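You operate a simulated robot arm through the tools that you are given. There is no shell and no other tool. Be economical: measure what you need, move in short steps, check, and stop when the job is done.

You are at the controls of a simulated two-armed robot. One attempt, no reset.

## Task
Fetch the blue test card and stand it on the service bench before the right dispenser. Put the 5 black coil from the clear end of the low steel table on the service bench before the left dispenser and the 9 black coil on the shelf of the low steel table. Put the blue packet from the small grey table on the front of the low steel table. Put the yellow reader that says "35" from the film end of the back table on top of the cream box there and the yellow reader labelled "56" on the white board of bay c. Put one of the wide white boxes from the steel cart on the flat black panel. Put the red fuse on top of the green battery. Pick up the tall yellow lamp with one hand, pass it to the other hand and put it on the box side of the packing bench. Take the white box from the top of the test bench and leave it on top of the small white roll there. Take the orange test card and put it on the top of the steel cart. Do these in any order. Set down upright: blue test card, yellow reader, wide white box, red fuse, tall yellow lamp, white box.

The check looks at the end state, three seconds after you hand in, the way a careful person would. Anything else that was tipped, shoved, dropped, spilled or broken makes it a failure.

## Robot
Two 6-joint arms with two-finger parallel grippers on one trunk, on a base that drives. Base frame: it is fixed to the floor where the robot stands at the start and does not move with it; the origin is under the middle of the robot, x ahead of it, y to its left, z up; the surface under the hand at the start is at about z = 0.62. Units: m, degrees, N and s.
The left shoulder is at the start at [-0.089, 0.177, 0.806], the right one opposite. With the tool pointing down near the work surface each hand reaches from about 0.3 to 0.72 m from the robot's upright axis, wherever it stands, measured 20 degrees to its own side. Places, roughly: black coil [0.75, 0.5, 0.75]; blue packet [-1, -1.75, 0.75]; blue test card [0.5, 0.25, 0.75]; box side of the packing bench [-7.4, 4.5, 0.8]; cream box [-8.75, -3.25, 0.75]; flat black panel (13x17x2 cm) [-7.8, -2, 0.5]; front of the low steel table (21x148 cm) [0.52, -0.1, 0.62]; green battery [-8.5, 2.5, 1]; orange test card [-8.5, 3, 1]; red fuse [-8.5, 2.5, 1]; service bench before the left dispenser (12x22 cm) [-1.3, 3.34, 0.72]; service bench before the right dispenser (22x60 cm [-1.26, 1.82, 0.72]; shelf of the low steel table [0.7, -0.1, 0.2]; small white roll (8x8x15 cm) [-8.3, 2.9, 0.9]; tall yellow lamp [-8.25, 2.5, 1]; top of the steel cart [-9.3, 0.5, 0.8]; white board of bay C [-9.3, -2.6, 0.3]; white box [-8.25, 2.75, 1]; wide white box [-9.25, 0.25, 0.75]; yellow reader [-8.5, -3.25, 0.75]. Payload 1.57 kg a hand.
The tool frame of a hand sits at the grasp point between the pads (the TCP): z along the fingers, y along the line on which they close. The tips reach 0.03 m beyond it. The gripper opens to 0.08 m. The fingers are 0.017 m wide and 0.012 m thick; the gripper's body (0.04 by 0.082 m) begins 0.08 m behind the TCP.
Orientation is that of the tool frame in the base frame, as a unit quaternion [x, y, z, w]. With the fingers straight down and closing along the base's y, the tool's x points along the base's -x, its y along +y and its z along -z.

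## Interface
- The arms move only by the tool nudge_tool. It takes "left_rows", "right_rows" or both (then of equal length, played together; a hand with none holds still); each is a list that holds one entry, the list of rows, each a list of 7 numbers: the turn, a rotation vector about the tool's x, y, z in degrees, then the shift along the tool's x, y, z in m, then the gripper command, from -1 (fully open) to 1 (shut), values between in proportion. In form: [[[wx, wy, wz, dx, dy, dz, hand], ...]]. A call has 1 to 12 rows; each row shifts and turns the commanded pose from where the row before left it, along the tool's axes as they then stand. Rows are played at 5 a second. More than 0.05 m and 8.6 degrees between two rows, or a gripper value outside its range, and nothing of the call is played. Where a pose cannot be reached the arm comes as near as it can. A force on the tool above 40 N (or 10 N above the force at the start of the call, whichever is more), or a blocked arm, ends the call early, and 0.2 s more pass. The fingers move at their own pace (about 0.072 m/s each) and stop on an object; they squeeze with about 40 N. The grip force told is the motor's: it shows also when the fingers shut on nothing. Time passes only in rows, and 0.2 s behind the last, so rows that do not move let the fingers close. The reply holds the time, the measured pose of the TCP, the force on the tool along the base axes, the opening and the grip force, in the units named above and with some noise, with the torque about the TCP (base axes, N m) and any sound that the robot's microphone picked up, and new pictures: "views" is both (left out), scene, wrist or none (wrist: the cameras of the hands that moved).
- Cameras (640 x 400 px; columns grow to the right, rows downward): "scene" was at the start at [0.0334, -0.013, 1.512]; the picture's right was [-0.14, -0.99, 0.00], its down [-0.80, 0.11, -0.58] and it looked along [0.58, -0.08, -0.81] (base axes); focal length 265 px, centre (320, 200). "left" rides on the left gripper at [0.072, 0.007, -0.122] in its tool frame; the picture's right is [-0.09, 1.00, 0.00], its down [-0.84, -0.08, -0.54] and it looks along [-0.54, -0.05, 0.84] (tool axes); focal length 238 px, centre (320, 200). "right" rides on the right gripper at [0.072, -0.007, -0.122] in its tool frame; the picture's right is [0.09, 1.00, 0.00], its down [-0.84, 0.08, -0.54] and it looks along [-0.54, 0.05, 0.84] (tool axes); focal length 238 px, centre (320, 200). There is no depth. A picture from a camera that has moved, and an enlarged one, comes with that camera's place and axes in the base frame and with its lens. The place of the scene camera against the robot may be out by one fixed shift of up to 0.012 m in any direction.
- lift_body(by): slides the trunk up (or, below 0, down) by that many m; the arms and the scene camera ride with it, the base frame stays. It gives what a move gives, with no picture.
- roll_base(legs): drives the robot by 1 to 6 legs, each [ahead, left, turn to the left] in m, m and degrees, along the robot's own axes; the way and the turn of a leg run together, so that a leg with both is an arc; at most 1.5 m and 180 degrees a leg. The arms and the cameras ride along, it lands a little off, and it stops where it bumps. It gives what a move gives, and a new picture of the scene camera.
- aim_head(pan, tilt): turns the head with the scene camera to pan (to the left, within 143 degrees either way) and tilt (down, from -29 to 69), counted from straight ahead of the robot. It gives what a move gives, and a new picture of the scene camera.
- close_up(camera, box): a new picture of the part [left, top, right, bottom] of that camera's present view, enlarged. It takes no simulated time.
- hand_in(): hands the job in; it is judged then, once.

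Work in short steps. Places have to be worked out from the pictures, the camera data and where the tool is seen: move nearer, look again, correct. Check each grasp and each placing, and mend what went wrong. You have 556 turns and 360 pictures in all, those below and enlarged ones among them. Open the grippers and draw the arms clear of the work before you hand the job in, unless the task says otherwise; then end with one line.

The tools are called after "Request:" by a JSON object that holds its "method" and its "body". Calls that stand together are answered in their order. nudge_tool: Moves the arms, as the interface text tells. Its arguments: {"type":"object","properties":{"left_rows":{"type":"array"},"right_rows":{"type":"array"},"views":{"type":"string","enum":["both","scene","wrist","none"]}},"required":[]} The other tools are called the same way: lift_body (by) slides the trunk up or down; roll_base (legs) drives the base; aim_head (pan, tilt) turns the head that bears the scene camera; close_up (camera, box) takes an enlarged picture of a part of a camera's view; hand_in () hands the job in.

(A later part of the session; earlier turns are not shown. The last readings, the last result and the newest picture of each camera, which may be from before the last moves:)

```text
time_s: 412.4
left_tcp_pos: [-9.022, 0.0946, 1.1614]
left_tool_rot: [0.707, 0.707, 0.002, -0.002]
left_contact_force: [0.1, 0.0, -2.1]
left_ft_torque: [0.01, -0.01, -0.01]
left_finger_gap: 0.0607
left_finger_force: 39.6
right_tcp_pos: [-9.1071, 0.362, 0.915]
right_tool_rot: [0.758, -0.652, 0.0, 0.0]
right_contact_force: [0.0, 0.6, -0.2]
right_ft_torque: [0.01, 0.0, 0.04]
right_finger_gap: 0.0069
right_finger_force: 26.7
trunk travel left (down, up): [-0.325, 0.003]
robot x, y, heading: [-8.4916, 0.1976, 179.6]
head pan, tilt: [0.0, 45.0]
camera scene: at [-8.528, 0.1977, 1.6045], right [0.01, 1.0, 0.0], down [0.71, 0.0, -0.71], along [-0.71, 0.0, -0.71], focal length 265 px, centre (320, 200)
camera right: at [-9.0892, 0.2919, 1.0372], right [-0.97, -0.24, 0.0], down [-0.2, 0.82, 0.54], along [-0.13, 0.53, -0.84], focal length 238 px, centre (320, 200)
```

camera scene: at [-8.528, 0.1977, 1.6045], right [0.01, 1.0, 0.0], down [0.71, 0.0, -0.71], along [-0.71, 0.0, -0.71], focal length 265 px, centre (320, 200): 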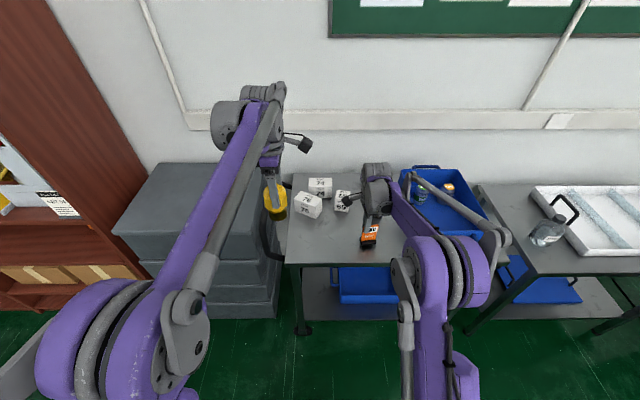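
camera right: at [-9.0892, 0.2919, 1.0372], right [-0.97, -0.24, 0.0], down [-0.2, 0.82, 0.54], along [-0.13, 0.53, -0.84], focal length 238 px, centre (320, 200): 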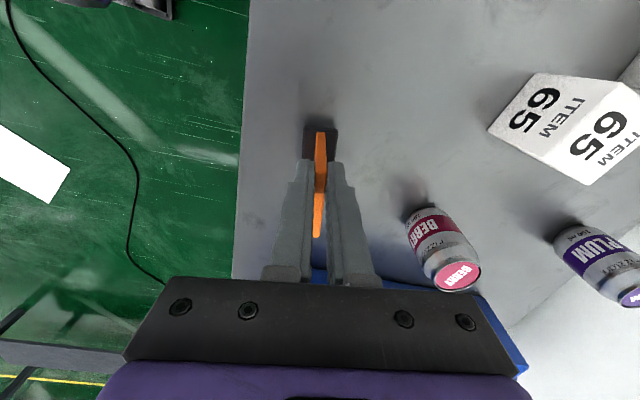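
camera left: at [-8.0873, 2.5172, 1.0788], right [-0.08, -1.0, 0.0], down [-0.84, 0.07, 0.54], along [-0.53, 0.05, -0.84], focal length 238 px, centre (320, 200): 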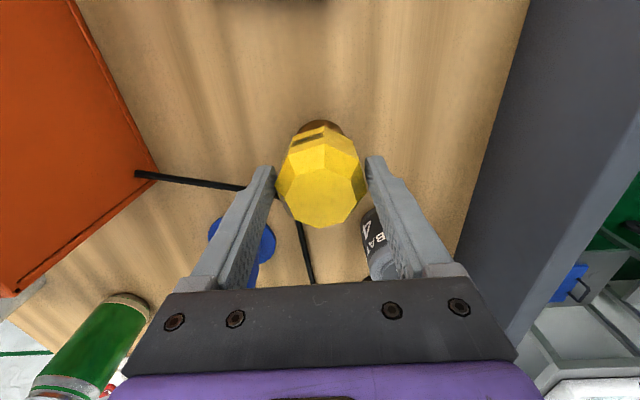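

Close to the top; lower more with contact checks.

Request:
{"method": "nudge_tool", "body": {"right_rows": [[[0, 0, 0, 0, 0, 0.01, 1], [0, 0, 0, 0, 0, 0.01, 1], [0, 0, 0, 0, 0, 0, 1]]], "views": "none"}}

Request:
{"method": "nudge_tool", "body": {"right_rows": [[[0, 0, 0, 0, 0, 0.003, 1], [0, 0, 0, 0, 0, 0.003, 1]]], "views": "none"}}

Request:
{"method": "nudge_tool", "body": {"right_rows": [[[0, 0, 0, 0, 0, 0.003, 1], [0, 0, 0, 0, 0, 0.003, 1]]], "views": "wrist"}}

```text
time_s: 413.2
left_tcp_pos: [-9.0202, 0.0945, 1.1638]
left_tool_rot: [0.707, 0.707, 0.003, -0.004]
left_contact_force: [1.5, -0.3, -1.8]
left_ft_torque: [0.04, 0.03, -0.01]
left_finger_gap: 0.0608
left_finger_force: 40.2
right_tcp_pos: [-9.1063, 0.3626, 0.8968]
right_tool_rot: [0.758, -0.652, 0.0, 0.001]
right_contact_force: [-2.8, -0.5, 20.2]
right_ft_torque: [0.0, 0.11, -0.02]
right_finger_gap: 0.0073
right_finger_force: 26.2
trunk travel left (down, up): [-0.325, 0.003]
robot x, y, heading: [-8.4945, 0.1995, 179.7]
head pan, tilt: [0.0, 45.0]
```

```text
time_s: 413.8
left_tcp_pos: [-9.0207, 0.0938, 1.162]
left_tool_rot: [0.707, 0.707, 0.003, -0.004]
left_contact_force: [0.2, 0.9, -1.2]
left_ft_torque: [-0.01, 0.02, 0.0]
left_finger_gap: 0.061
left_finger_force: 40.2
right_tcp_pos: [-9.1063, 0.3616, 0.8897]
right_tool_rot: [0.758, -0.652, -0.001, 0.0]
right_contact_force: [-3.1, -0.5, 18.6]
right_ft_torque: [0.01, 0.21, 0.03]
right_finger_gap: 0.0074
right_finger_force: 26.4
trunk travel left (down, up): [-0.325, 0.003]
robot x, y, heading: [-8.4929, 0.2023, 179.6]
head pan, tilt: [0.0, 45.0]
```

```text
time_s: 414.4
left_tcp_pos: [-9.0192, 0.0943, 1.1626]
left_tool_rot: [0.707, 0.707, 0.003, -0.004]
left_contact_force: [-0.2, -0.3, -2.1]
left_ft_torque: [-0.05, 0.01, 0.0]
left_finger_gap: 0.0607
left_finger_force: 40.4
right_tcp_pos: [-9.1063, 0.3608, 0.8873]
right_tool_rot: [0.758, -0.652, -0.001, 0.0]
right_contact_force: [-1.7, -0.4, 30.1]
right_ft_torque: [-0.1, 0.03, 0.04]
right_finger_gap: 0.0072
right_finger_force: 26.2
trunk travel left (down, up): [-0.325, 0.003]
robot x, y, heading: [-8.4926, 0.1995, 179.4]
head pan, tilt: [0.0, 45.0]
stopped in row 2 (right hand): the force on the tool passed its limit at 44 N (the readings are from after the stop); the commanded pose is now the measured one
camera right: at [-9.0881, 0.2914, 1.0101], right [-0.97, -0.24, 0.0], down [-0.2, 0.82, 0.54], along [-0.13, 0.53, -0.84], focal length 238 px, centre (320, 200)
```

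right: 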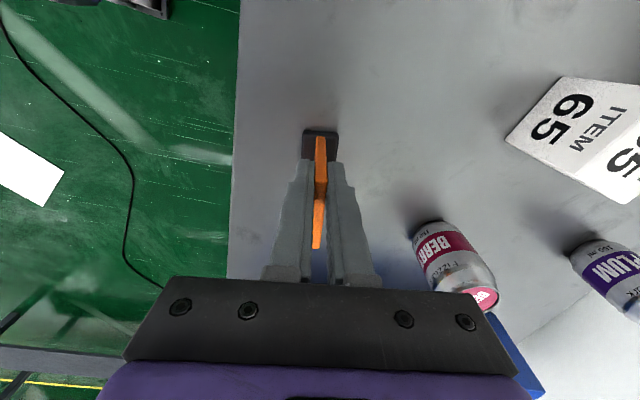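

The card stands on the cart. I relieve, open and rise straight.

Request:
{"method": "nudge_tool", "body": {"right_rows": [[[0, 0, 0, 0, 0, -0.002, 1], [0, 0, 0, 0, 0, 0, 0.6], [0, 0, 0, 0, 0, 0, 0.2], [0, 0, 0, 0, 0, 0, 0.2], [0, 0, 0, 0, 0, -0.03, 0.2], [0, 0, 0, 0, 0, -0.045, 0.2], [0, 0, 0, 0, 0, -0.045, 0.2], [0, 0, 0, 0, 0, -0.045, 0.2], [0, 0, 0, 0, 0, -0.045, 0.2], [0, 0, 0, 0, 0, -0.045, 0.2]]], "views": "both"}}

Request:
{"method": "close_up", "body": {"camera": "scene", "box": [270, 160, 430, 270]}}

```text
time_s: 416.6
left_tcp_pos: [-9.0224, 0.0942, 1.1607]
left_tool_rot: [0.707, 0.707, 0.002, -0.003]
left_contact_force: [-0.3, -0.5, -1.7]
left_ft_torque: [0.01, 0.0, -0.03]
left_finger_gap: 0.0609
left_finger_force: 39.5
right_tcp_pos: [-9.1074, 0.361, 1.1434]
right_tool_rot: [0.758, -0.652, 0.0, 0.0]
right_contact_force: [0.4, -0.8, 0.2]
right_ft_torque: [0.0, 0.02, -0.01]
right_finger_gap: 0.0324
right_finger_force: 0.1
trunk travel left (down, up): [-0.325, 0.003]
robot x, y, heading: [-8.4909, 0.1987, 179.7]
head pan, tilt: [0.0, 45.0]
camera scene: at [-8.5282, 0.1976, 1.6045], right [0.01, 1.0, 0.0], down [0.71, 0.0, -0.71], along [-0.71, 0.0, -0.71], focal length 265 px, centre (320, 200)
camera right: at [-9.0897, 0.291, 1.2651], right [-0.97, -0.24, 0.0], down [-0.2, 0.82, 0.54], along [-0.13, 0.53, -0.84], focal length 238 px, centre (320, 200)
```

scene: 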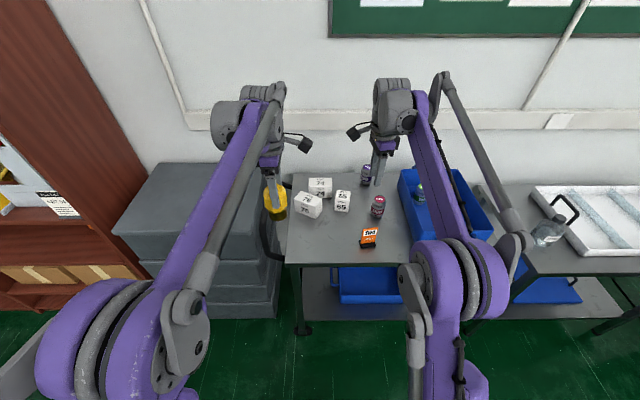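
right: 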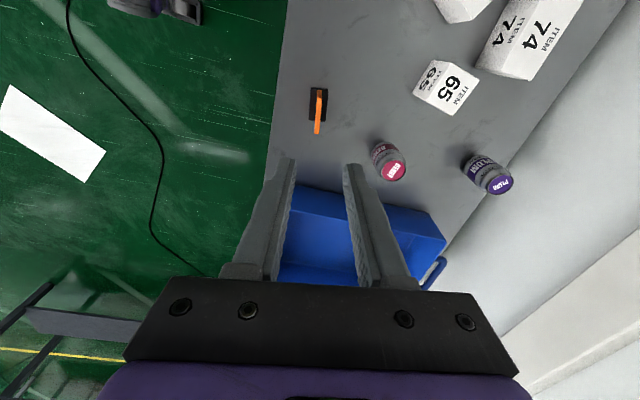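

```text
3.64 times, centred on (350, 215) of scene
camera zoom: at [-8.5282, 0.1976, 1.6045], right [0.01, 1.0, 0.0], down [0.71, 0.0, -0.71], along [-0.71, 0.0, -0.71], focal length 964 px, centre (211, 146)
```

zoom: 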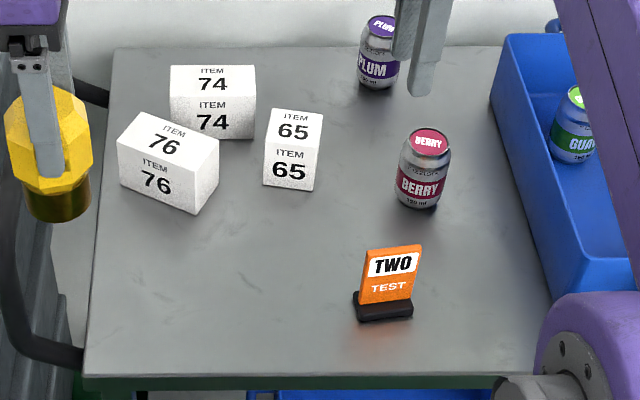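

The orange card stands on the cart. Wide boxes are 74 and 76. Before taking one I do the lamp handover: back off, centre the left hand, and turn the right hand to point left with ~20° down.

Request:
{"method": "roll_base", "body": {"legs": [[-0.25, 0, 0]]}}

Request:
{"method": "nudge_tool", "body": {"left_rows": [[[0, 0, 0, 0.04, 0, 0, 1], [0, 0, 0, 0.04, 0, 0, 1], [0, 0, -8, 0, 0, 0, 1], [0, 0, -8, 0, 0, 0, 1], [0, 0, -8, 0, 0, 0, 1], [0, 0, -8, 0, 0, 0, 1], [0, 0, -8, 0, 0, 0, 1], [0, 0, 0, 0, 0, 0, 1], [0, 0, 0, 0, 0, 0, 1]]], "right_rows": [[[0, 0, 8.5, -0.04, 0, 0, -1], [0, 8.5, 0, 0, 0, 0, -1], [0, 8.5, 0, 0, 0, 0, -1], [0, 8.5, 0, 0, 0, 0, -1], [0, 8.5, 0, 0, 0, 0, -1], [0, 8.5, 0, 0, 0, 0, -1], [0, 8.5, 0, 0, 0, 0, -1], [0, 8.5, 0, 0, 0, 0, -1], [0, 8.5, 0, 0, 0, 0, -1]]], "views": "both"}}

```text
time_s: 418.4
left_tcp_pos: [-8.7724, 0.0925, 1.1609]
left_tool_rot: [0.707, 0.708, 0.002, -0.002]
left_contact_force: [0.3, 0.5, -0.7]
left_ft_torque: [0.02, -0.03, 0.01]
left_finger_gap: 0.0608
left_finger_force: 39.8
right_tcp_pos: [-8.8601, 0.3581, 1.1421]
right_tool_rot: [0.759, -0.651, 0.0, -0.001]
right_contact_force: [-0.1, 0.8, 0.8]
right_ft_torque: [0.0, 0.02, -0.02]
right_finger_gap: 0.032
right_finger_force: 0.0
trunk travel left (down, up): [-0.325, 0.003]
robot x, y, heading: [-8.2443, 0.1989, 179.5]
head pan, tilt: [0.0, 45.0]
camera scene: at [-8.2794, 0.1961, 1.6047], right [0.01, 1.0, 0.0], down [0.71, 0.0, -0.71], along [-0.71, 0.0, -0.71], focal length 265 px, centre (320, 200)
```

scene: 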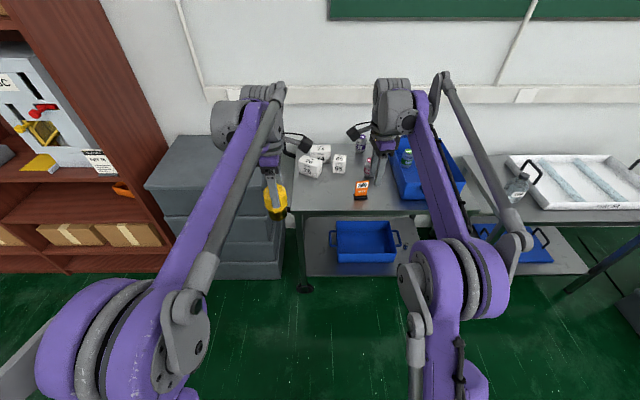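

```text
time_s: 420.4
left_tcp_pos: [-8.7715, 0.1734, 1.1615]
left_tool_rot: [0.422, 0.907, 0.004, -0.002]
left_contact_force: [0.2, -0.3, -2.1]
left_ft_torque: [0.02, 0.03, 0.01]
left_finger_gap: 0.0606
left_finger_force: 40.0
right_tcp_pos: [-8.864, 0.3986, 1.1433]
right_tool_rot: [0.587, -0.586, 0.395, 0.396]
right_contact_force: [0.3, 0.8, -0.3]
right_ft_torque: [-0.02, 0.0, 0.02]
right_finger_gap: 0.08
right_finger_force: 0.1
trunk travel left (down, up): [-0.325, 0.003]
robot x, y, heading: [-8.2433, 0.1961, 179.6]
head pan, tilt: [0.0, 45.0]
camera scene: at [-8.2789, 0.1967, 1.6045], right [0.01, 1.0, 0.0], down [0.71, 0.0, -0.71], along [-0.71, 0.0, -0.71], focal length 265 px, centre (320, 200)
camera right: at [-8.8576, 0.4856, 1.2549], right [-1.0, -0.04, 0.09], down [-0.08, 0.81, -0.57], along [-0.05, -0.58, -0.81], focal length 238 px, centre (320, 200)
camera left: at [-8.8137, 0.2302, 1.2849], right [0.82, 0.57, 0.0], down [0.48, -0.69, 0.54], along [0.31, -0.44, -0.84], focal length 238 px, centre (320, 200)
```

scene: 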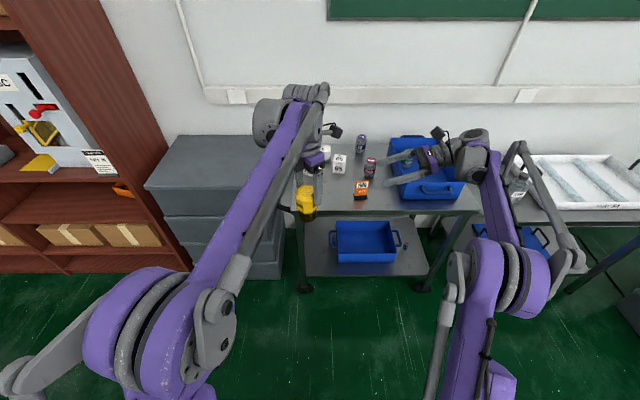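
right: 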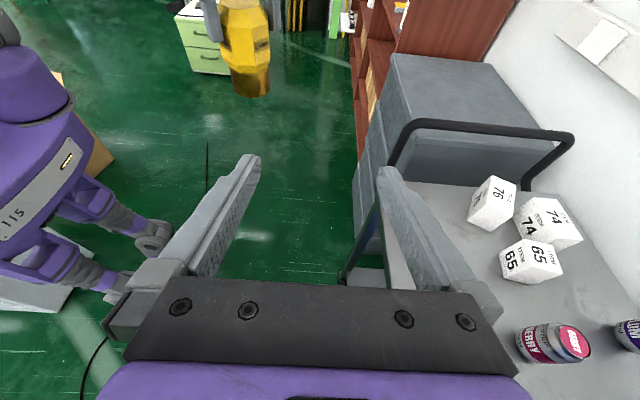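
left: 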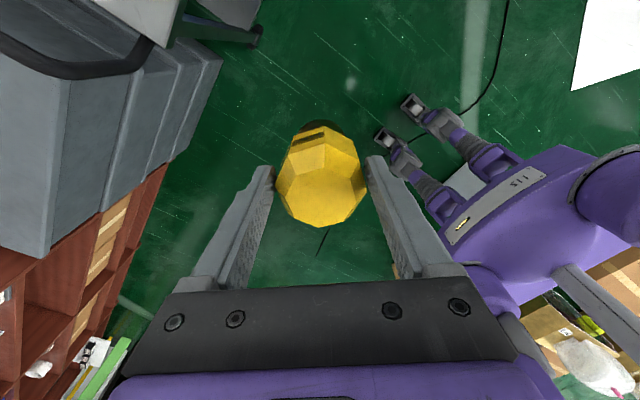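

I zoom the right wrist view on the lamp to measure its base.

Request:
{"method": "close_up", "body": {"camera": "right", "box": [190, 0, 310, 110]}}

Request:
{"method": "close_up", "body": {"camera": "scene", "box": [260, 120, 480, 240]}}

```text
3.64 times, centred on (250, 55) of right
camera zoom: at [-8.8576, 0.4856, 1.2549], right [-1.0, -0.04, 0.09], down [-0.08, 0.81, -0.57], along [-0.05, -0.58, -0.81], focal length 867 px, centre (574, 727)
```

zoom: 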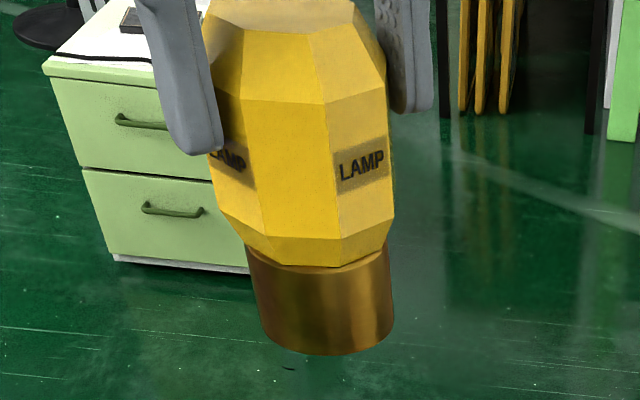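

```text
2.91 times, centred on (370, 180) of scene
camera zoom: at [-8.2789, 0.1967, 1.6045], right [0.01, 1.0, 0.0], down [0.71, 0.0, -0.71], along [-0.71, 0.0, -0.71], focal length 771 px, centre (174, 258)
```

zoom: 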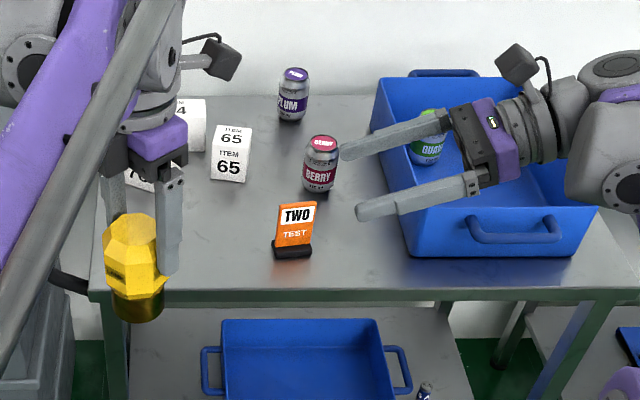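

The lamp is taller than thought: base spans z≈1.068–1.099, well below the left fingertips. I align the right hand on the base axis and advance partly.

Request:
{"method": "nudge_tool", "body": {"right_rows": [[[0, 0, 0, 0.015, -0.0462, -0.006, -1], [0, 0, 0, 0.015, -0.0462, -0.006, -1], [0, 0, 0, 0, 0, 0.045, -1], [0, 0, 0, 0, 0, 0.045, -1], [0, 0, 0, 0, 0, 0.045, -1]]], "views": "both"}}

```text
time_s: 421.6
left_tcp_pos: [-8.772, 0.1713, 1.1624]
left_tool_rot: [0.422, 0.907, 0.003, -0.002]
left_contact_force: [-1.0, 0.0, -2.1]
left_ft_torque: [0.04, 0.01, 0.0]
left_finger_gap: 0.0605
left_finger_force: 39.7
right_tcp_pos: [-8.7721, 0.2722, 1.1237]
right_tool_rot: [0.589, -0.584, 0.396, 0.394]
right_contact_force: [-0.9, -0.7, -0.1]
right_ft_torque: [0.02, -0.03, -0.02]
right_finger_gap: 0.0798
right_finger_force: 0.0
trunk travel left (down, up): [-0.325, 0.003]
robot x, y, heading: [-8.2408, 0.1994, 179.7]
head pan, tilt: [0.0, 45.0]
camera scene: at [-8.2786, 0.1951, 1.6045], right [0.01, 1.0, 0.0], down [0.71, 0.0, -0.71], along [-0.71, 0.0, -0.71], focal length 265 px, centre (320, 200)
camera right: at [-8.7647, 0.3583, 1.2361], right [-1.0, -0.04, 0.09], down [-0.08, 0.82, -0.57], along [-0.05, -0.58, -0.82], focal length 238 px, centre (320, 200)
```

scene: 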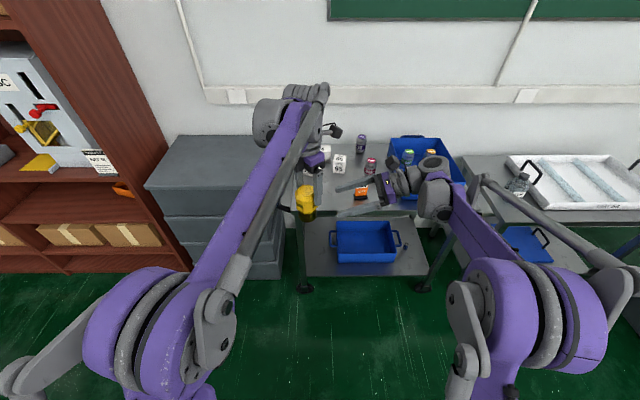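
right: 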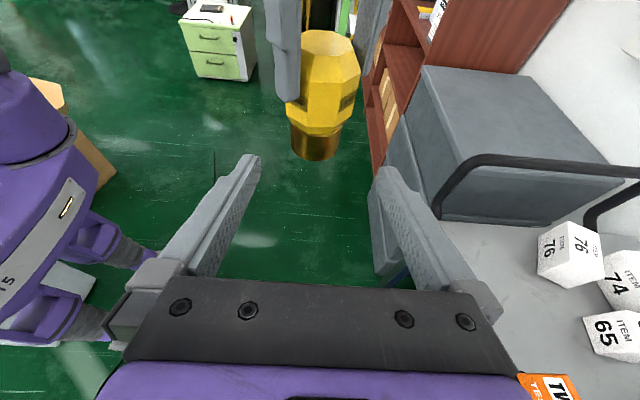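

Aligned with the base. Advance 0.1 and close the right gripper.

Request:
{"method": "nudge_tool", "body": {"right_rows": [[[0, 0, 0, 0, 0.002, 0.035, -1], [0, 0, 0, 0, 0, 0.035, -1], [0, 0, 0, 0, 0, 0.028, -1], [0, 0, 0, 0, 0, 0, -1]]], "views": "wrist"}}

```text
time_s: 422.6
left_tcp_pos: [-8.7709, 0.1729, 1.1629]
left_tool_rot: [0.423, 0.906, 0.003, -0.002]
left_contact_force: [-0.3, 0.3, -1.3]
left_ft_torque: [-0.01, -0.04, 0.03]
left_finger_gap: 0.0609
left_finger_force: 40.0
right_tcp_pos: [-8.7728, 0.1831, 1.0869]
right_tool_rot: [0.587, -0.586, 0.395, 0.395]
right_contact_force: [-0.2, 0.3, 0.4]
right_ft_torque: [0.04, -0.02, -0.01]
right_finger_gap: 0.0798
right_finger_force: 0.2
trunk travel left (down, up): [-0.325, 0.003]
robot x, y, heading: [-8.2423, 0.1995, 179.8]
head pan, tilt: [0.0, 45.0]
camera right: at [-8.7661, 0.2688, 1.1995], right [-1.0, -0.04, 0.09], down [-0.08, 0.82, -0.57], along [-0.05, -0.58, -0.82], focal length 238 px, centre (320, 200)
```

right: 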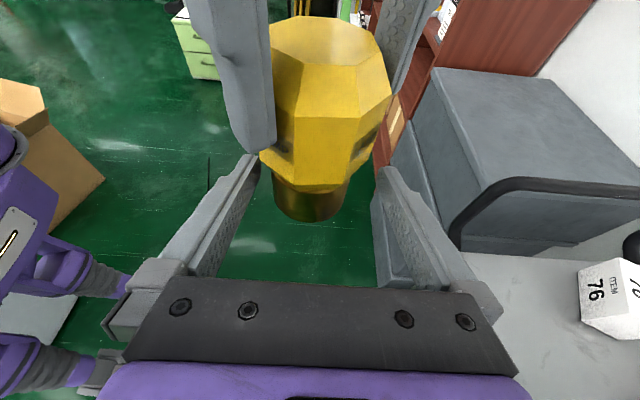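

Base nearly centred; small 5 mm correction, then close.

Request:
{"method": "nudge_tool", "body": {"right_rows": [[[0, 0, 0, 0, -0.005, 0.005, -1], [0, 0, 0, 0, 0, 0, 1], [0, 0, 0, 0, 0, 0, 1], [0, 0, 0, 0, 0, 0, 1], [0, 0, 0, 0, 0, 0, 1]]], "views": "wrist"}}

```text
time_s: 423.8
left_tcp_pos: [-8.7721, 0.1723, 1.1622]
left_tool_rot: [0.422, 0.906, 0.003, -0.002]
left_contact_force: [-8.9, -1.2, 0.0]
left_ft_torque: [-0.11, 0.77, -0.03]
left_finger_gap: 0.0607
left_finger_force: 40.0
right_tcp_pos: [-8.7673, 0.178, 1.0857]
right_tool_rot: [0.587, -0.585, 0.397, 0.395]
right_contact_force: [8.9, 0.0, -0.3]
right_ft_torque: [0.1, -0.06, 0.14]
right_finger_gap: 0.0483
right_finger_force: 40.5
trunk travel left (down, up): [-0.325, 0.003]
robot x, y, heading: [-8.243, 0.1952, 179.7]
head pan, tilt: [0.0, 45.0]
camera right: at [-8.7609, 0.2642, 1.1981], right [-1.0, -0.04, 0.09], down [-0.08, 0.82, -0.57], along [-0.05, -0.58, -0.82], focal length 238 px, centre (320, 200)
```

right: 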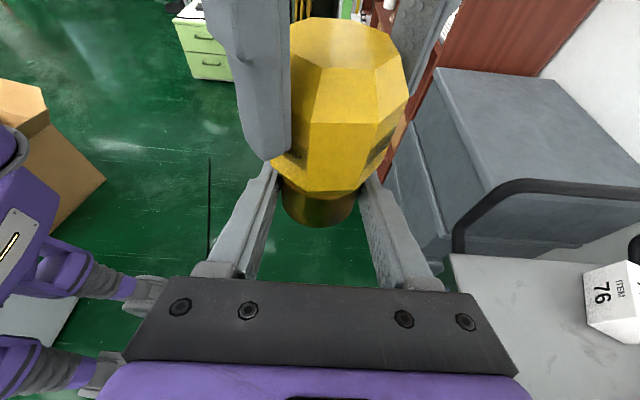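

Both hold; 9 N side load. I relieve by moving the right hand 3 mm toward +x, then open the left.

Request:
{"method": "nudge_tool", "body": {"right_rows": [[[0, 0, 0, 0, -0.003, 0, 1], [0, 0, 0, 0, 0, 0, 1]]], "views": "none"}}

```text
time_s: 424.4
left_tcp_pos: [-8.7702, 0.1726, 1.1637]
left_tool_rot: [0.423, 0.906, 0.003, 0.0]
left_contact_force: [6.2, -0.6, 1.0]
left_ft_torque: [-0.2, -0.26, -0.09]
left_finger_gap: 0.061
left_finger_force: 39.6
right_tcp_pos: [-8.766, 0.1787, 1.0868]
right_tool_rot: [0.587, -0.585, 0.396, 0.395]
right_contact_force: [-6.3, 0.0, -1.1]
right_ft_torque: [0.22, -0.21, 0.06]
right_finger_gap: 0.0487
right_finger_force: 40.3
trunk travel left (down, up): [-0.325, 0.003]
robot x, y, heading: [-8.2419, 0.1981, 179.4]
head pan, tilt: [0.0, 45.0]
```

Request:
{"method": "nudge_tool", "body": {"left_rows": [[[0, 0, 0, 0, 0, 0, 1], [0, 0, 0, 0, 0, 0, 0.5], [0, 0, 0, 0, 0, 0, -0.6], [0, 0, 0, 0, 0, 0, -1], [0, 0, 0, 0, 0, 0, -1]]], "right_rows": [[[0, 0, 0, 0, 0.0012, 0, 1], [0, 0, 0, 0, 0, 0, 1], [0, 0, 0, 0, 0, 0, 1], [0, 0, 0, 0, 0, 0, 1], [0, 0, 0, 0, 0, 0, 1]]], "views": "none"}}

Request:
{"method": "nudge_tool", "body": {"left_rows": [[[0, 0, 0, 0, 0, -0.04, -1], [0, 0, 0, 0, 0, -0.04, -1], [0, 0, 0, 0, 0, -0.03, -1]]], "views": "both"}}

```text
time_s: 425.6
left_tcp_pos: [-8.7714, 0.1736, 1.1613]
left_tool_rot: [0.422, 0.906, 0.003, -0.002]
left_contact_force: [-0.7, 0.2, -0.5]
left_ft_torque: [0.01, 0.03, -0.01]
left_finger_gap: 0.08
left_finger_force: 0.0
right_tcp_pos: [-8.7659, 0.1779, 1.0851]
right_tool_rot: [0.587, -0.585, 0.396, 0.395]
right_contact_force: [0.3, -0.3, -0.5]
right_ft_torque: [0.01, -0.02, -0.04]
right_finger_gap: 0.0485
right_finger_force: 40.6
trunk travel left (down, up): [-0.325, 0.003]
robot x, y, heading: [-8.2427, 0.1982, 179.7]
head pan, tilt: [0.0, 45.0]
```

```text
time_s: 426.4
left_tcp_pos: [-8.7726, 0.1706, 1.2725]
left_tool_rot: [0.422, 0.907, 0.003, -0.001]
left_contact_force: [-0.4, -0.4, 0.5]
left_ft_torque: [-0.02, 0.02, 0.02]
left_finger_gap: 0.0801
left_finger_force: 0.1
right_tcp_pos: [-8.7671, 0.1778, 1.085]
right_tool_rot: [0.587, -0.585, 0.396, 0.395]
right_contact_force: [-0.1, 0.0, 0.4]
right_ft_torque: [0.01, 0.0, 0.03]
right_finger_gap: 0.0489
right_finger_force: 39.9
trunk travel left (down, up): [-0.325, 0.003]
robot x, y, heading: [-8.2431, 0.193, 179.7]
head pan, tilt: [0.0, 45.0]
camera scene: at [-8.2792, 0.1963, 1.6045], right [0.01, 1.0, 0.0], down [0.71, 0.0, -0.71], along [-0.71, 0.0, -0.71], focal length 265 px, centre (320, 200)
camera left: at [-8.814, 0.2288, 1.3959], right [0.82, 0.57, 0.0], down [0.48, -0.69, 0.54], along [0.31, -0.44, -0.84], focal length 238 px, centre (320, 200)
```

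scene: 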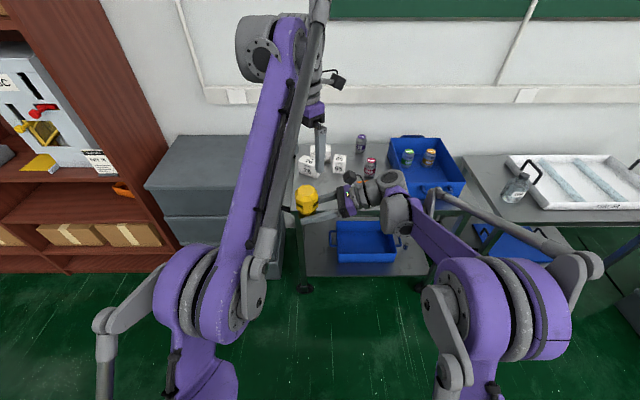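
left: 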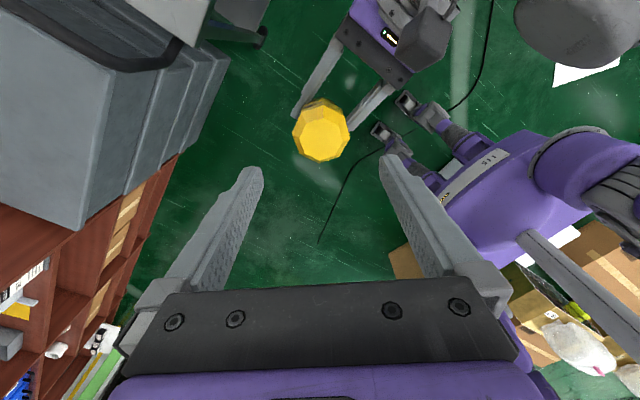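

Handover done; the right hand holds the lamp by its base. I move it aside to the right and go forward to the cart for box 76.

Request:
{"method": "nudge_tool", "body": {"right_rows": [[[0, 0, 0, -0.0155, 0, -0.0387, 1], [0, 0, 0, -0.0155, 0, -0.0387, 1], [0, 0, 0, -0.0155, 0, -0.0387, 1], [0, 0, 0, -0.0155, 0, -0.0387, 1], [0, 0, 0, -0.0155, 0, -0.0387, 1], [0, 0, 0, -0.0155, 0, -0.0387, 1]]], "views": "none"}}

Request:
{"method": "roll_base", "body": {"legs": [[0.42, 0, 0]]}}

Request:
{"method": "close_up", "body": {"camera": "left", "box": [0, 0, 640, 400]}}

```text
time_s: 427.8
left_tcp_pos: [-8.7731, 0.1729, 1.2729]
left_tool_rot: [0.423, 0.906, 0.003, -0.001]
left_contact_force: [-0.1, 0.2, 0.4]
left_ft_torque: [0.0, 0.0, 0.01]
left_finger_gap: 0.0797
left_finger_force: 0.0
right_tcp_pos: [-8.7669, 0.4295, 1.0873]
right_tool_rot: [0.587, -0.584, 0.397, 0.395]
right_contact_force: [-0.1, -0.6, -0.4]
right_ft_torque: [0.0, -0.01, 0.01]
right_finger_gap: 0.0485
right_finger_force: 39.9
trunk travel left (down, up): [-0.325, 0.003]
robot x, y, heading: [-8.2442, 0.1954, 179.8]
head pan, tilt: [0.0, 45.0]
```

```text
time_s: 430.4
left_tcp_pos: [-9.1923, 0.1735, 1.2727]
left_tool_rot: [0.422, 0.907, 0.003, -0.001]
left_contact_force: [-0.2, -0.2, -0.3]
left_ft_torque: [0.03, 0.01, -0.01]
left_finger_gap: 0.0799
left_finger_force: 0.0
right_tcp_pos: [-9.1868, 0.4312, 1.0872]
right_tool_rot: [0.587, -0.586, 0.396, 0.396]
right_contact_force: [-0.1, 0.1, -2.6]
right_ft_torque: [-0.01, -0.02, 0.0]
right_finger_gap: 0.0487
right_finger_force: 40.1
trunk travel left (down, up): [-0.325, 0.003]
robot x, y, heading: [-8.6672, 0.201, 179.6]
head pan, tilt: [0.0, 45.0]
camera scene: at [-8.6991, 0.1986, 1.6044], right [0.01, 1.0, 0.0], down [0.71, 0.0, -0.71], along [-0.71, 0.0, -0.71], focal length 265 px, centre (320, 200)
```

scene: 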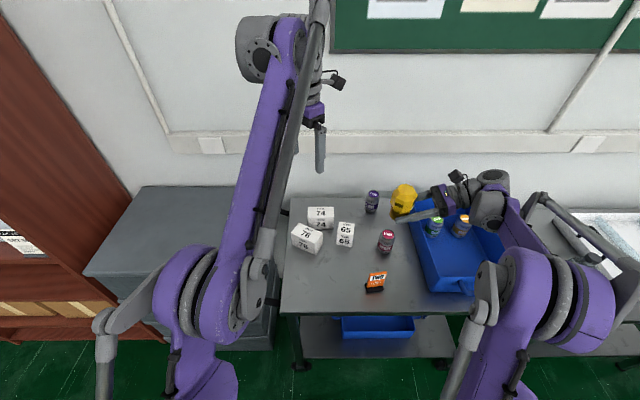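

```text
1.00 times, centred on (320, 200) of left (not enlarged: the box is as wide or as high as the picture)
camera zoom: at [-9.2341, 0.2312, 1.3956], right [0.82, 0.57, 0.0], down [0.48, -0.69, 0.54], along [0.31, -0.44, -0.84], focal length 238 px, centre (320, 200)
```

zoom: 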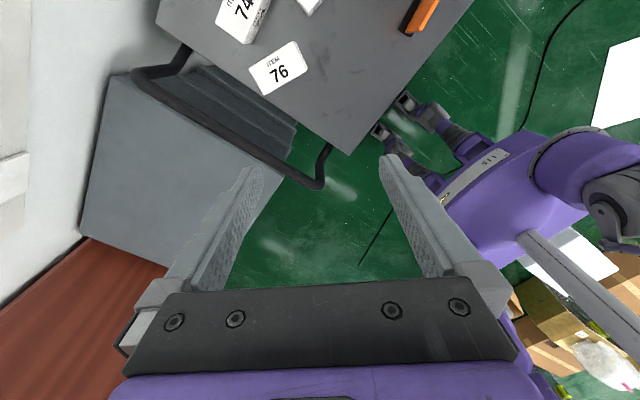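

Box 76 (≈10.6×5.4 cm) is close to 74 on its west side; I'll grip it across the short side nearer its +y end. I position above and rotate 70°.

Request:
{"method": "nudge_tool", "body": {"left_rows": [[[0, 0, 0, 0.0267, -0.0259, 0, -1], [0, 0, 0, 0.0267, -0.0259, 0, -1], [0, 0, 8.5, 0, 0, 0.02, -1], [0, 0, 8.5, 0, 0, 0.02, -1], [0, 0, 8.5, 0, 0, 0.02, -1], [0, 0, 8.5, 0, 0, 0.02, -1], [0, 0, 8.5, 0, 0, 0.02, -1], [0, 0, 8.5, 0, 0, 0.02, -1], [0, 0, 8.5, 0, 0, 0.02, -1], [0, 0, 8.5, 0, 0, 0.02, -1], [0, 0, 2, 0, 0, 0.03, -1]]], "views": "wrist"}}

```text
time_s: 432.8
left_tcp_pos: [-9.2154, 0.1761, 1.0679]
left_tool_rot: [0.866, 0.5, 0.002, -0.003]
left_contact_force: [-0.8, -0.5, 0.3]
left_ft_torque: [0.02, -0.02, 0.02]
left_finger_gap: 0.0799
left_finger_force: 0.0
left hand out of reach, approached as far as the arm can: row 1, 2
right_tcp_pos: [-9.1872, 0.4314, 1.0871]
right_tool_rot: [0.587, -0.585, 0.396, 0.395]
right_contact_force: [-0.4, 0.2, -0.8]
right_ft_torque: [0.01, -0.02, -0.01]
right_finger_gap: 0.0484
right_finger_force: 40.4
trunk travel left (down, up): [-0.325, 0.003]
robot x, y, heading: [-8.662, 0.2018, 179.6]
head pan, tilt: [0.0, 45.0]
camera left: at [-9.1736, 0.2328, 1.1913], right [0.82, -0.58, 0.0], down [-0.49, -0.69, 0.54], along [-0.31, -0.44, -0.84], focal length 238 px, centre (320, 200)
```

left: 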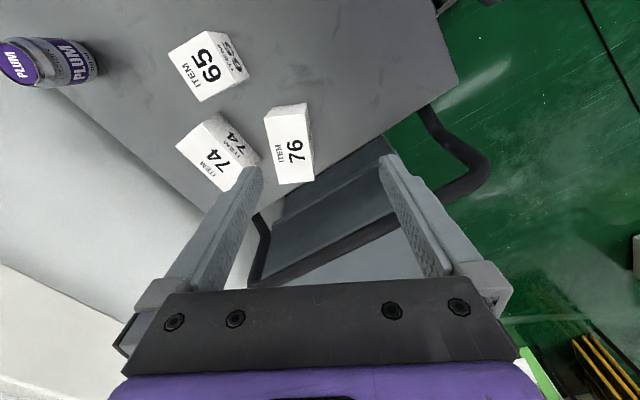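

Good view: box 76 aligned with the hand, gap to 74 sufficient near the +y end. I shift onto the grip point and lower to z≈0.95 for a check.

Request:
{"method": "nudge_tool", "body": {"left_rows": [[[0, 0, 0, -0.0088, -0.0213, 0, -0.75], [0, 0, 0, -0.0088, -0.0213, 0, -0.75], [0, 0, 0, 0, 0, 0.04, -0.75], [0, 0, 0, 0, 0, 0.04, -0.75], [0, 0, 0, 0, 0, 0.035, -0.75]]], "views": "wrist"}}

```text
time_s: 434.0
left_tcp_pos: [-9.2594, 0.1823, 0.9535]
left_tool_rot: [0.866, 0.501, 0.002, -0.004]
left_contact_force: [-0.4, 0.0, 0.3]
left_ft_torque: [-0.04, 0.0, -0.02]
left_finger_gap: 0.0701
left_finger_force: 0.0
right_tcp_pos: [-9.1872, 0.4319, 1.0869]
right_tool_rot: [0.587, -0.586, 0.395, 0.395]
right_contact_force: [0.4, 0.5, -1.9]
right_ft_torque: [0.02, 0.02, -0.01]
right_finger_gap: 0.0488
right_finger_force: 40.2
trunk travel left (down, up): [-0.325, 0.003]
robot x, y, heading: [-8.6645, 0.2, 179.8]
head pan, tilt: [0.0, 45.0]
camera left: at [-9.2189, 0.239, 1.0764], right [0.82, -0.58, 0.0], down [-0.48, -0.69, 0.54], along [-0.31, -0.44, -0.84], focal length 238 px, centre (320, 200)
```

left: 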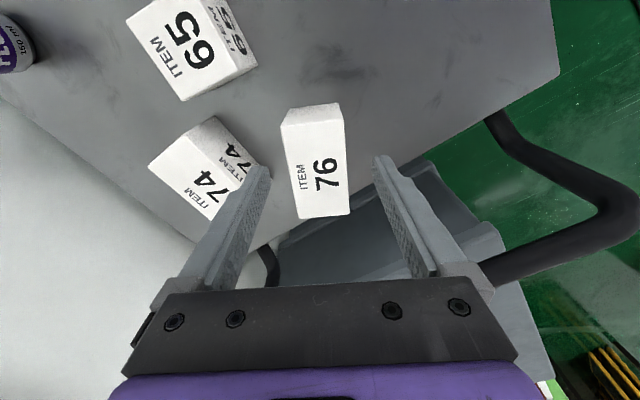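

The west finger will pass between 74 and 76. Descend to z≈0.845 and close.

Request:
{"method": "nudge_tool", "body": {"left_rows": [[[0, 0, 0, 0, 0, 0.04, -0.75], [0, 0, 0, 0, 0, 0.04, -0.75], [0, 0, 0, 0, 0, 0.027, -0.75], [0, 0, 0, 0, 0, 0, -0.75], [0, 0, 0, 0, 0, 0, 1], [0, 0, 0, 0, 0, 0, 1], [0, 0, 0, 0, 0, 0, 1]]], "views": "wrist"}}

```text
time_s: 435.6
left_tcp_pos: [-9.2595, 0.1829, 0.8478]
left_tool_rot: [0.866, 0.5, 0.002, -0.003]
left_contact_force: [-0.3, 1.1, -0.5]
left_ft_torque: [0.07, 0.0, -0.01]
left_finger_gap: 0.0546
left_finger_force: 39.8
right_tcp_pos: [-9.1884, 0.4314, 1.0853]
right_tool_rot: [0.587, -0.585, 0.396, 0.395]
right_contact_force: [0.3, -0.1, -1.7]
right_ft_torque: [0.03, 0.03, 0.0]
right_finger_gap: 0.0484
right_finger_force: 40.2
trunk travel left (down, up): [-0.325, 0.003]
robot x, y, heading: [-8.6666, 0.1979, 179.7]
head pan, tilt: [0.0, 45.0]
camera left: at [-9.2187, 0.2396, 0.9708], right [0.82, -0.58, 0.0], down [-0.48, -0.69, 0.54], along [-0.31, -0.44, -0.84], focal length 238 px, centre (320, 200)
```

left: 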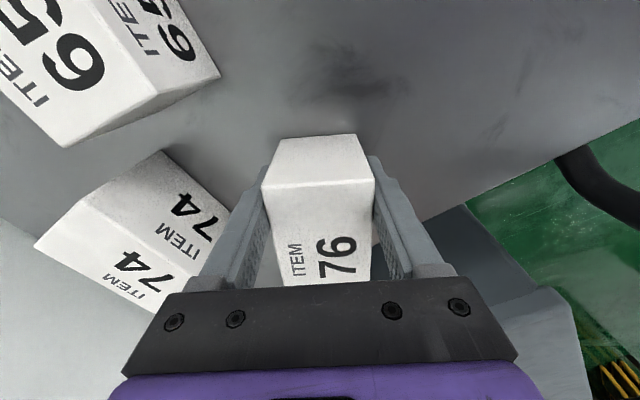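

Gripped. Lift 0.2 and back away from the cart.

Request:
{"method": "nudge_tool", "body": {"left_rows": [[[0, 0, 0, 0, 0, -0.03, 1], [0, 0, 0, 0, 0, -0.045, 1], [0, 0, 0, 0, 0, -0.045, 1], [0, 0, 0, 0, 0, -0.045, 1], [0, 0, 0, 0, 0, -0.045, 1], [0, 0, 0, 0, 0, 0, 1]]], "views": "wrist"}}

Request:
{"method": "roll_base", "body": {"legs": [[-0.35, 0, 0]]}}

Request:
{"method": "aim_head", "body": {"pan": 85, "tilt": 25}}

```text
time_s: 437.0
left_tcp_pos: [-9.2586, 0.1804, 1.0583]
left_tool_rot: [0.866, 0.499, 0.002, -0.004]
left_contact_force: [0.6, 0.3, -2.0]
left_ft_torque: [0.05, -0.02, -0.01]
left_finger_gap: 0.0543
left_finger_force: 40.5
right_tcp_pos: [-9.1879, 0.4309, 1.0872]
right_tool_rot: [0.587, -0.585, 0.396, 0.395]
right_contact_force: [0.2, 1.6, -1.2]
right_ft_torque: [0.01, 0.0, -0.02]
right_finger_gap: 0.0486
right_finger_force: 40.3
trunk travel left (down, up): [-0.325, 0.003]
robot x, y, heading: [-8.6633, 0.203, 179.7]
head pan, tilt: [0.0, 45.0]
camera left: at [-9.2182, 0.238, 1.1813], right [0.82, -0.58, 0.0], down [-0.48, -0.69, 0.54], along [-0.31, -0.44, -0.84], focal length 238 px, centre (320, 200)
```

left: 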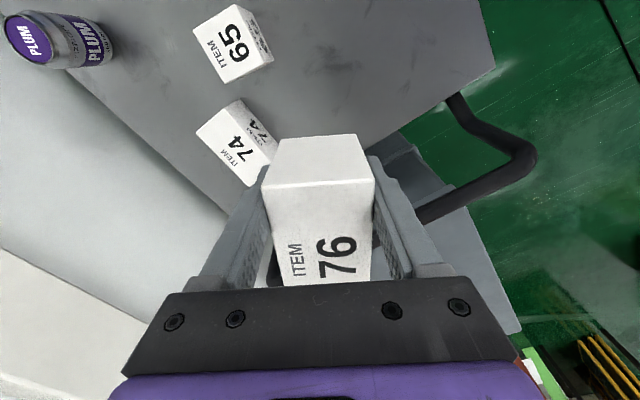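

```text
time_s: 439.3
left_tcp_pos: [-8.9081, 0.1785, 1.0589]
left_tool_rot: [0.866, 0.5, 0.002, -0.003]
left_contact_force: [0.0, -0.8, -1.4]
left_ft_torque: [0.03, -0.02, 0.01]
left_finger_gap: 0.0546
left_finger_force: 40.2
right_tcp_pos: [-8.8366, 0.429, 1.0867]
right_tool_rot: [0.587, -0.586, 0.396, 0.395]
right_contact_force: [-0.1, 0.6, -1.7]
right_ft_torque: [0.04, -0.01, -0.05]
right_finger_gap: 0.0485
right_finger_force: 39.9
trunk travel left (down, up): [-0.325, 0.003]
robot x, y, heading: [-8.3091, 0.2044, 180.0]
head pan, tilt: [0.0, 45.0]
camera scene: at [-8.3485, 0.1967, 1.6047], right [0.0, 1.0, 0.0], down [0.71, 0.0, -0.71], along [-0.71, 0.0, -0.71], focal length 265 px, centre (320, 200)
```

scene: 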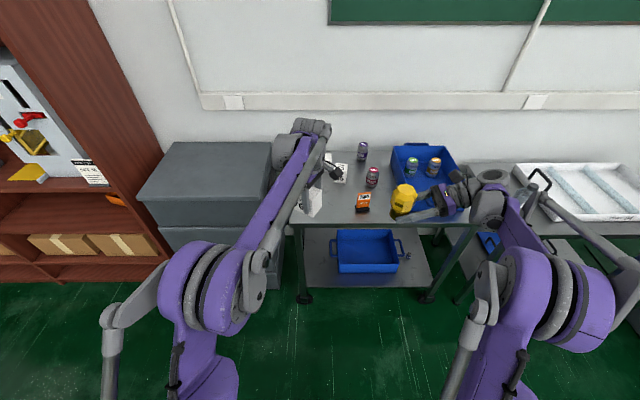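

```text
time_s: 440.9
left_tcp_pos: [-8.9075, 0.179, 1.0576]
left_tool_rot: [0.866, 0.5, 0.003, -0.003]
left_contact_force: [-0.1, 0.4, -1.3]
left_ft_torque: [0.02, 0.01, 0.0]
left_finger_gap: 0.0545
left_finger_force: 39.6
right_tcp_pos: [-8.8363, 0.4296, 1.086]
right_tool_rot: [0.587, -0.585, 0.396, 0.395]
right_contact_force: [0.2, 0.0, -1.4]
right_ft_torque: [0.01, 0.01, -0.02]
right_finger_gap: 0.0485
right_finger_force: 40.0
trunk travel left (down, up): [-0.325, 0.003]
robot x, y, heading: [-8.312, 0.1996, 179.9]
head pan, tilt: [85.0, 25.0]
camera scene: at [-8.2752, 0.1046, 1.6351], right [-1.0, 0.09, 0.0], down [0.04, 0.42, -0.91], along [-0.08, -0.9, -0.42], focal length 265 px, centre (320, 200)
```

scene: 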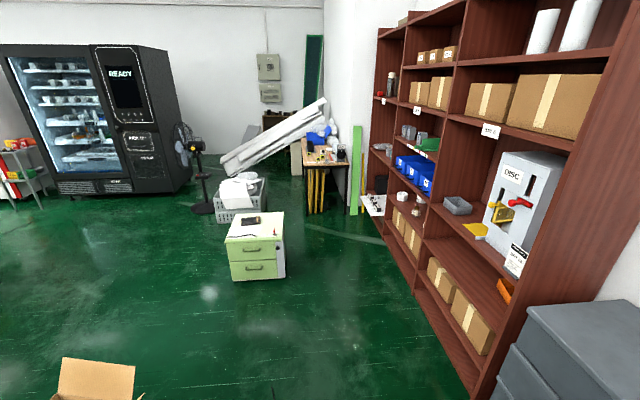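

Flat black panel lies on the green cabinet at ≈(−7.84, −1.97). I turn south and drive there.

Request:
{"method": "roll_base", "body": {"legs": [[0, 0, 90], [1.1, 0, 0], [0.4, 0.3, 0]]}}

Request:
{"method": "aim_head", "body": {"pan": 5, "tilt": 45}}

```text
time_s: 453.2
left_tcp_pos: [-7.9719, -1.8941, 1.0586]
left_tool_rot: [0.252, 0.968, -0.001, -0.004]
left_contact_force: [-0.3, -0.8, -1.1]
left_ft_torque: [-0.02, 0.04, 0.05]
left_finger_gap: 0.0546
left_finger_force: 39.5
right_tcp_pos: [-8.2223, -1.8265, 1.0866]
right_tool_rot: [0.829, 0.006, 0.559, -0.004]
right_contact_force: [-0.9, -0.8, -1.9]
right_ft_torque: [-0.01, 0.0, 0.0]
right_finger_gap: 0.0482
right_finger_force: 40.3
trunk travel left (down, up): [-0.325, 0.003]
robot x, y, heading: [-7.9973, -1.2994, -89.9]
head pan, tilt: [85.0, 25.0]
camera scene: at [-7.9063, -1.2659, 1.635], right [-0.08, -1.0, 0.0], down [-0.42, 0.03, -0.91], along [0.9, -0.07, -0.42], focal length 265 px, centre (320, 200)
```

scene: 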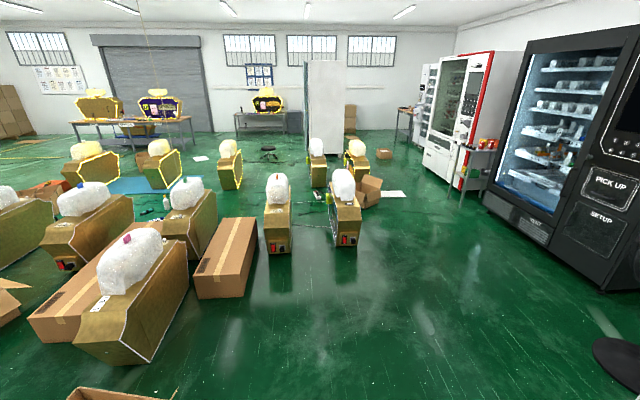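

```text
time_s: 454.7
left_tcp_pos: [-7.9719, -1.8948, 1.0581]
left_tool_rot: [0.252, 0.968, -0.001, -0.004]
left_contact_force: [0.0, 0.2, -1.4]
left_ft_torque: [0.02, 0.0, 0.03]
left_finger_gap: 0.0545
left_finger_force: 40.3
right_tcp_pos: [-8.2232, -1.8262, 1.0871]
right_tool_rot: [0.829, 0.006, 0.559, -0.004]
right_contact_force: [-0.4, 0.1, -1.9]
right_ft_torque: [0.02, 0.01, -0.02]
right_finger_gap: 0.0483
right_finger_force: 40.0
trunk travel left (down, up): [-0.325, 0.003]
robot x, y, heading: [-7.9983, -1.2989, -89.4]
head pan, tilt: [5.0, 45.0]
camera scene: at [-7.9904, -1.3396, 1.6045], right [-1.0, -0.09, 0.0], down [-0.07, 0.7, -0.71], along [0.07, -0.7, -0.71], focal length 265 px, centre (320, 200)
```

scene: 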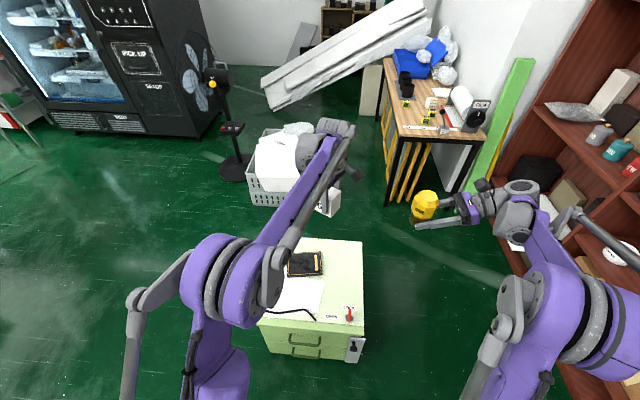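

I zoom on the cabinet top.

Request:
{"method": "close_up", "body": {"camera": "scene", "box": [240, 230, 390, 370]}}

```text
2.86 times, centred on (315, 300) of scene
camera zoom: at [-7.9904, -1.3396, 1.6045], right [-1.0, -0.09, 0.0], down [-0.07, 0.7, -0.71], along [0.07, -0.7, -0.71], focal length 757 px, centre (334, -86)
```

zoom: 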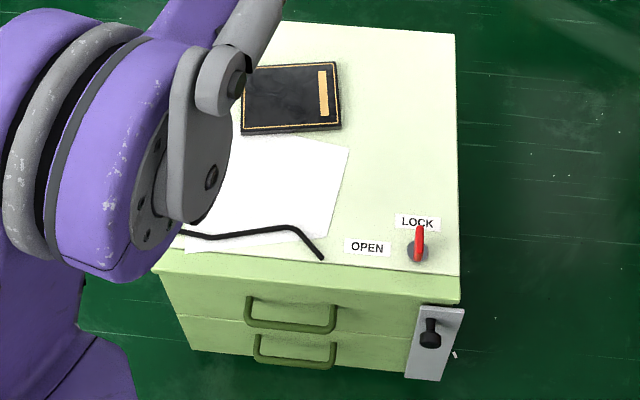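

Panel centre ≈(−7.853, −1.99), long side along x. I align the box with it, drive 0.13 closer and lower the trunk.

Request:
{"method": "nudge_tool", "body": {"left_rows": [[[0, 0, -7.3, 0, 0, 0, 1], [0, 0, -7.3, 0, 0, 0, 1], [0, 0, -7.3, 0, 0, 0, 1], [0, 0, -7.3, 0, 0, 0, 1], [0, 0, 0, -0.045, 0.015, 0, 1], [0, 0, 0, -0.045, 0.015, 0, 1]]], "views": "none"}}

Request:
{"method": "roll_base", "body": {"legs": [[0.13, 0, 0]]}}

Request:
{"method": "lift_body", "body": {"by": -0.26}}

Request:
{"method": "close_up", "body": {"camera": "left", "box": [0, 0, 640, 400]}}

```text
time_s: 456.1
left_tcp_pos: [-7.8832, -1.8656, 1.0573]
left_tool_rot: [0.0, 1.0, 0.0, -0.004]
left_contact_force: [0.3, -0.1, -0.7]
left_ft_torque: [0.03, 0.03, -0.03]
left_finger_gap: 0.0544
left_finger_force: 40.0
right_tcp_pos: [-8.2226, -1.8271, 1.0871]
right_tool_rot: [0.83, 0.007, 0.558, -0.005]
right_contact_force: [0.6, 0.0, -1.2]
right_ft_torque: [-0.01, 0.02, 0.03]
right_finger_gap: 0.0481
right_finger_force: 40.0
trunk travel left (down, up): [-0.325, 0.003]
robot x, y, heading: [-8.0006, -1.2976, -89.7]
head pan, tilt: [5.0, 45.0]
```

```text
time_s: 457.4
left_tcp_pos: [-7.8816, -1.9943, 1.0567]
left_tool_rot: [0.0, 1.0, 0.0, -0.004]
left_contact_force: [-0.2, 0.6, -1.2]
left_ft_torque: [-0.01, 0.0, 0.01]
left_finger_gap: 0.0545
left_finger_force: 39.8
right_tcp_pos: [-8.222, -1.9536, 1.0864]
right_tool_rot: [0.829, 0.007, 0.559, -0.004]
right_contact_force: [0.4, -0.7, -2.7]
right_ft_torque: [0.02, 0.01, -0.02]
right_finger_gap: 0.0486
right_finger_force: 39.8
trunk travel left (down, up): [-0.325, 0.003]
robot x, y, heading: [-7.9981, -1.4312, -89.4]
head pan, tilt: [5.0, 45.0]
camera scene: at [-7.9894, -1.4672, 1.6042], right [-1.0, -0.09, 0.0], down [-0.07, 0.7, -0.71], along [0.07, -0.7, -0.71], focal length 265 px, centre (320, 200)
```

scene: 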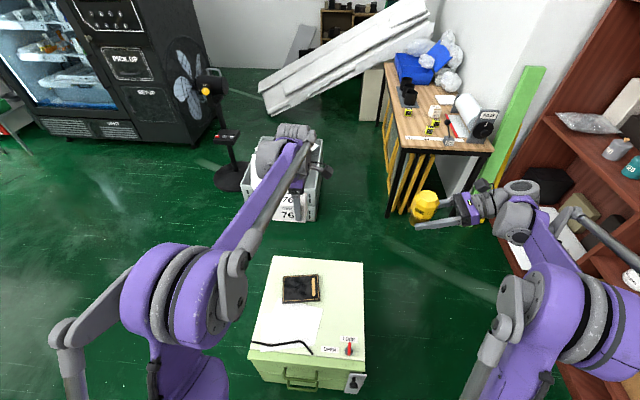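

```text
time_s: 460.1
left_tcp_pos: [-7.8822, -1.9939, 0.7964]
left_tool_rot: [0.0, 1.0, -0.001, -0.003]
left_contact_force: [0.0, -0.3, -0.1]
left_ft_torque: [0.02, -0.01, -0.02]
left_finger_gap: 0.0545
left_finger_force: 40.1
right_tcp_pos: [-8.2215, -1.9547, 0.827]
right_tool_rot: [0.829, 0.007, 0.559, -0.004]
right_contact_force: [-0.9, 0.0, -1.3]
right_ft_torque: [-0.05, 0.02, 0.0]
right_finger_gap: 0.0487
right_finger_force: 40.2
trunk travel left (down, up): [-0.065, 0.263]
robot x, y, heading: [-7.9978, -1.4303, -89.5]
head pan, tilt: [5.0, 45.0]
```

```text
1.00 times, centred on (320, 200) of left (not enlarged: the box is as wide or as high as the picture)
camera zoom: at [-7.9535, -1.9889, 0.9205], right [0.09, 1.0, 0.0], down [0.84, -0.08, 0.54], along [0.53, -0.05, -0.84], focal length 238 px, centre (320, 200)
```

zoom: 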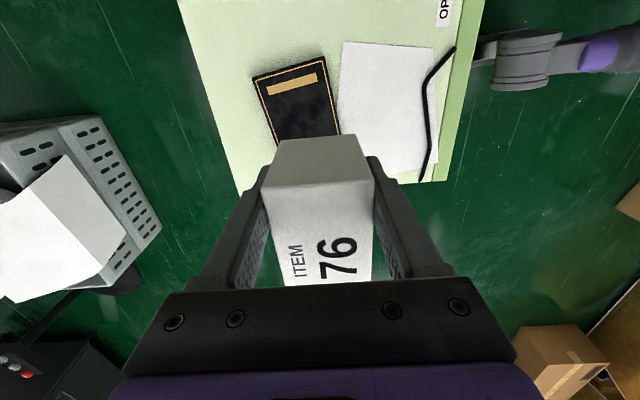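

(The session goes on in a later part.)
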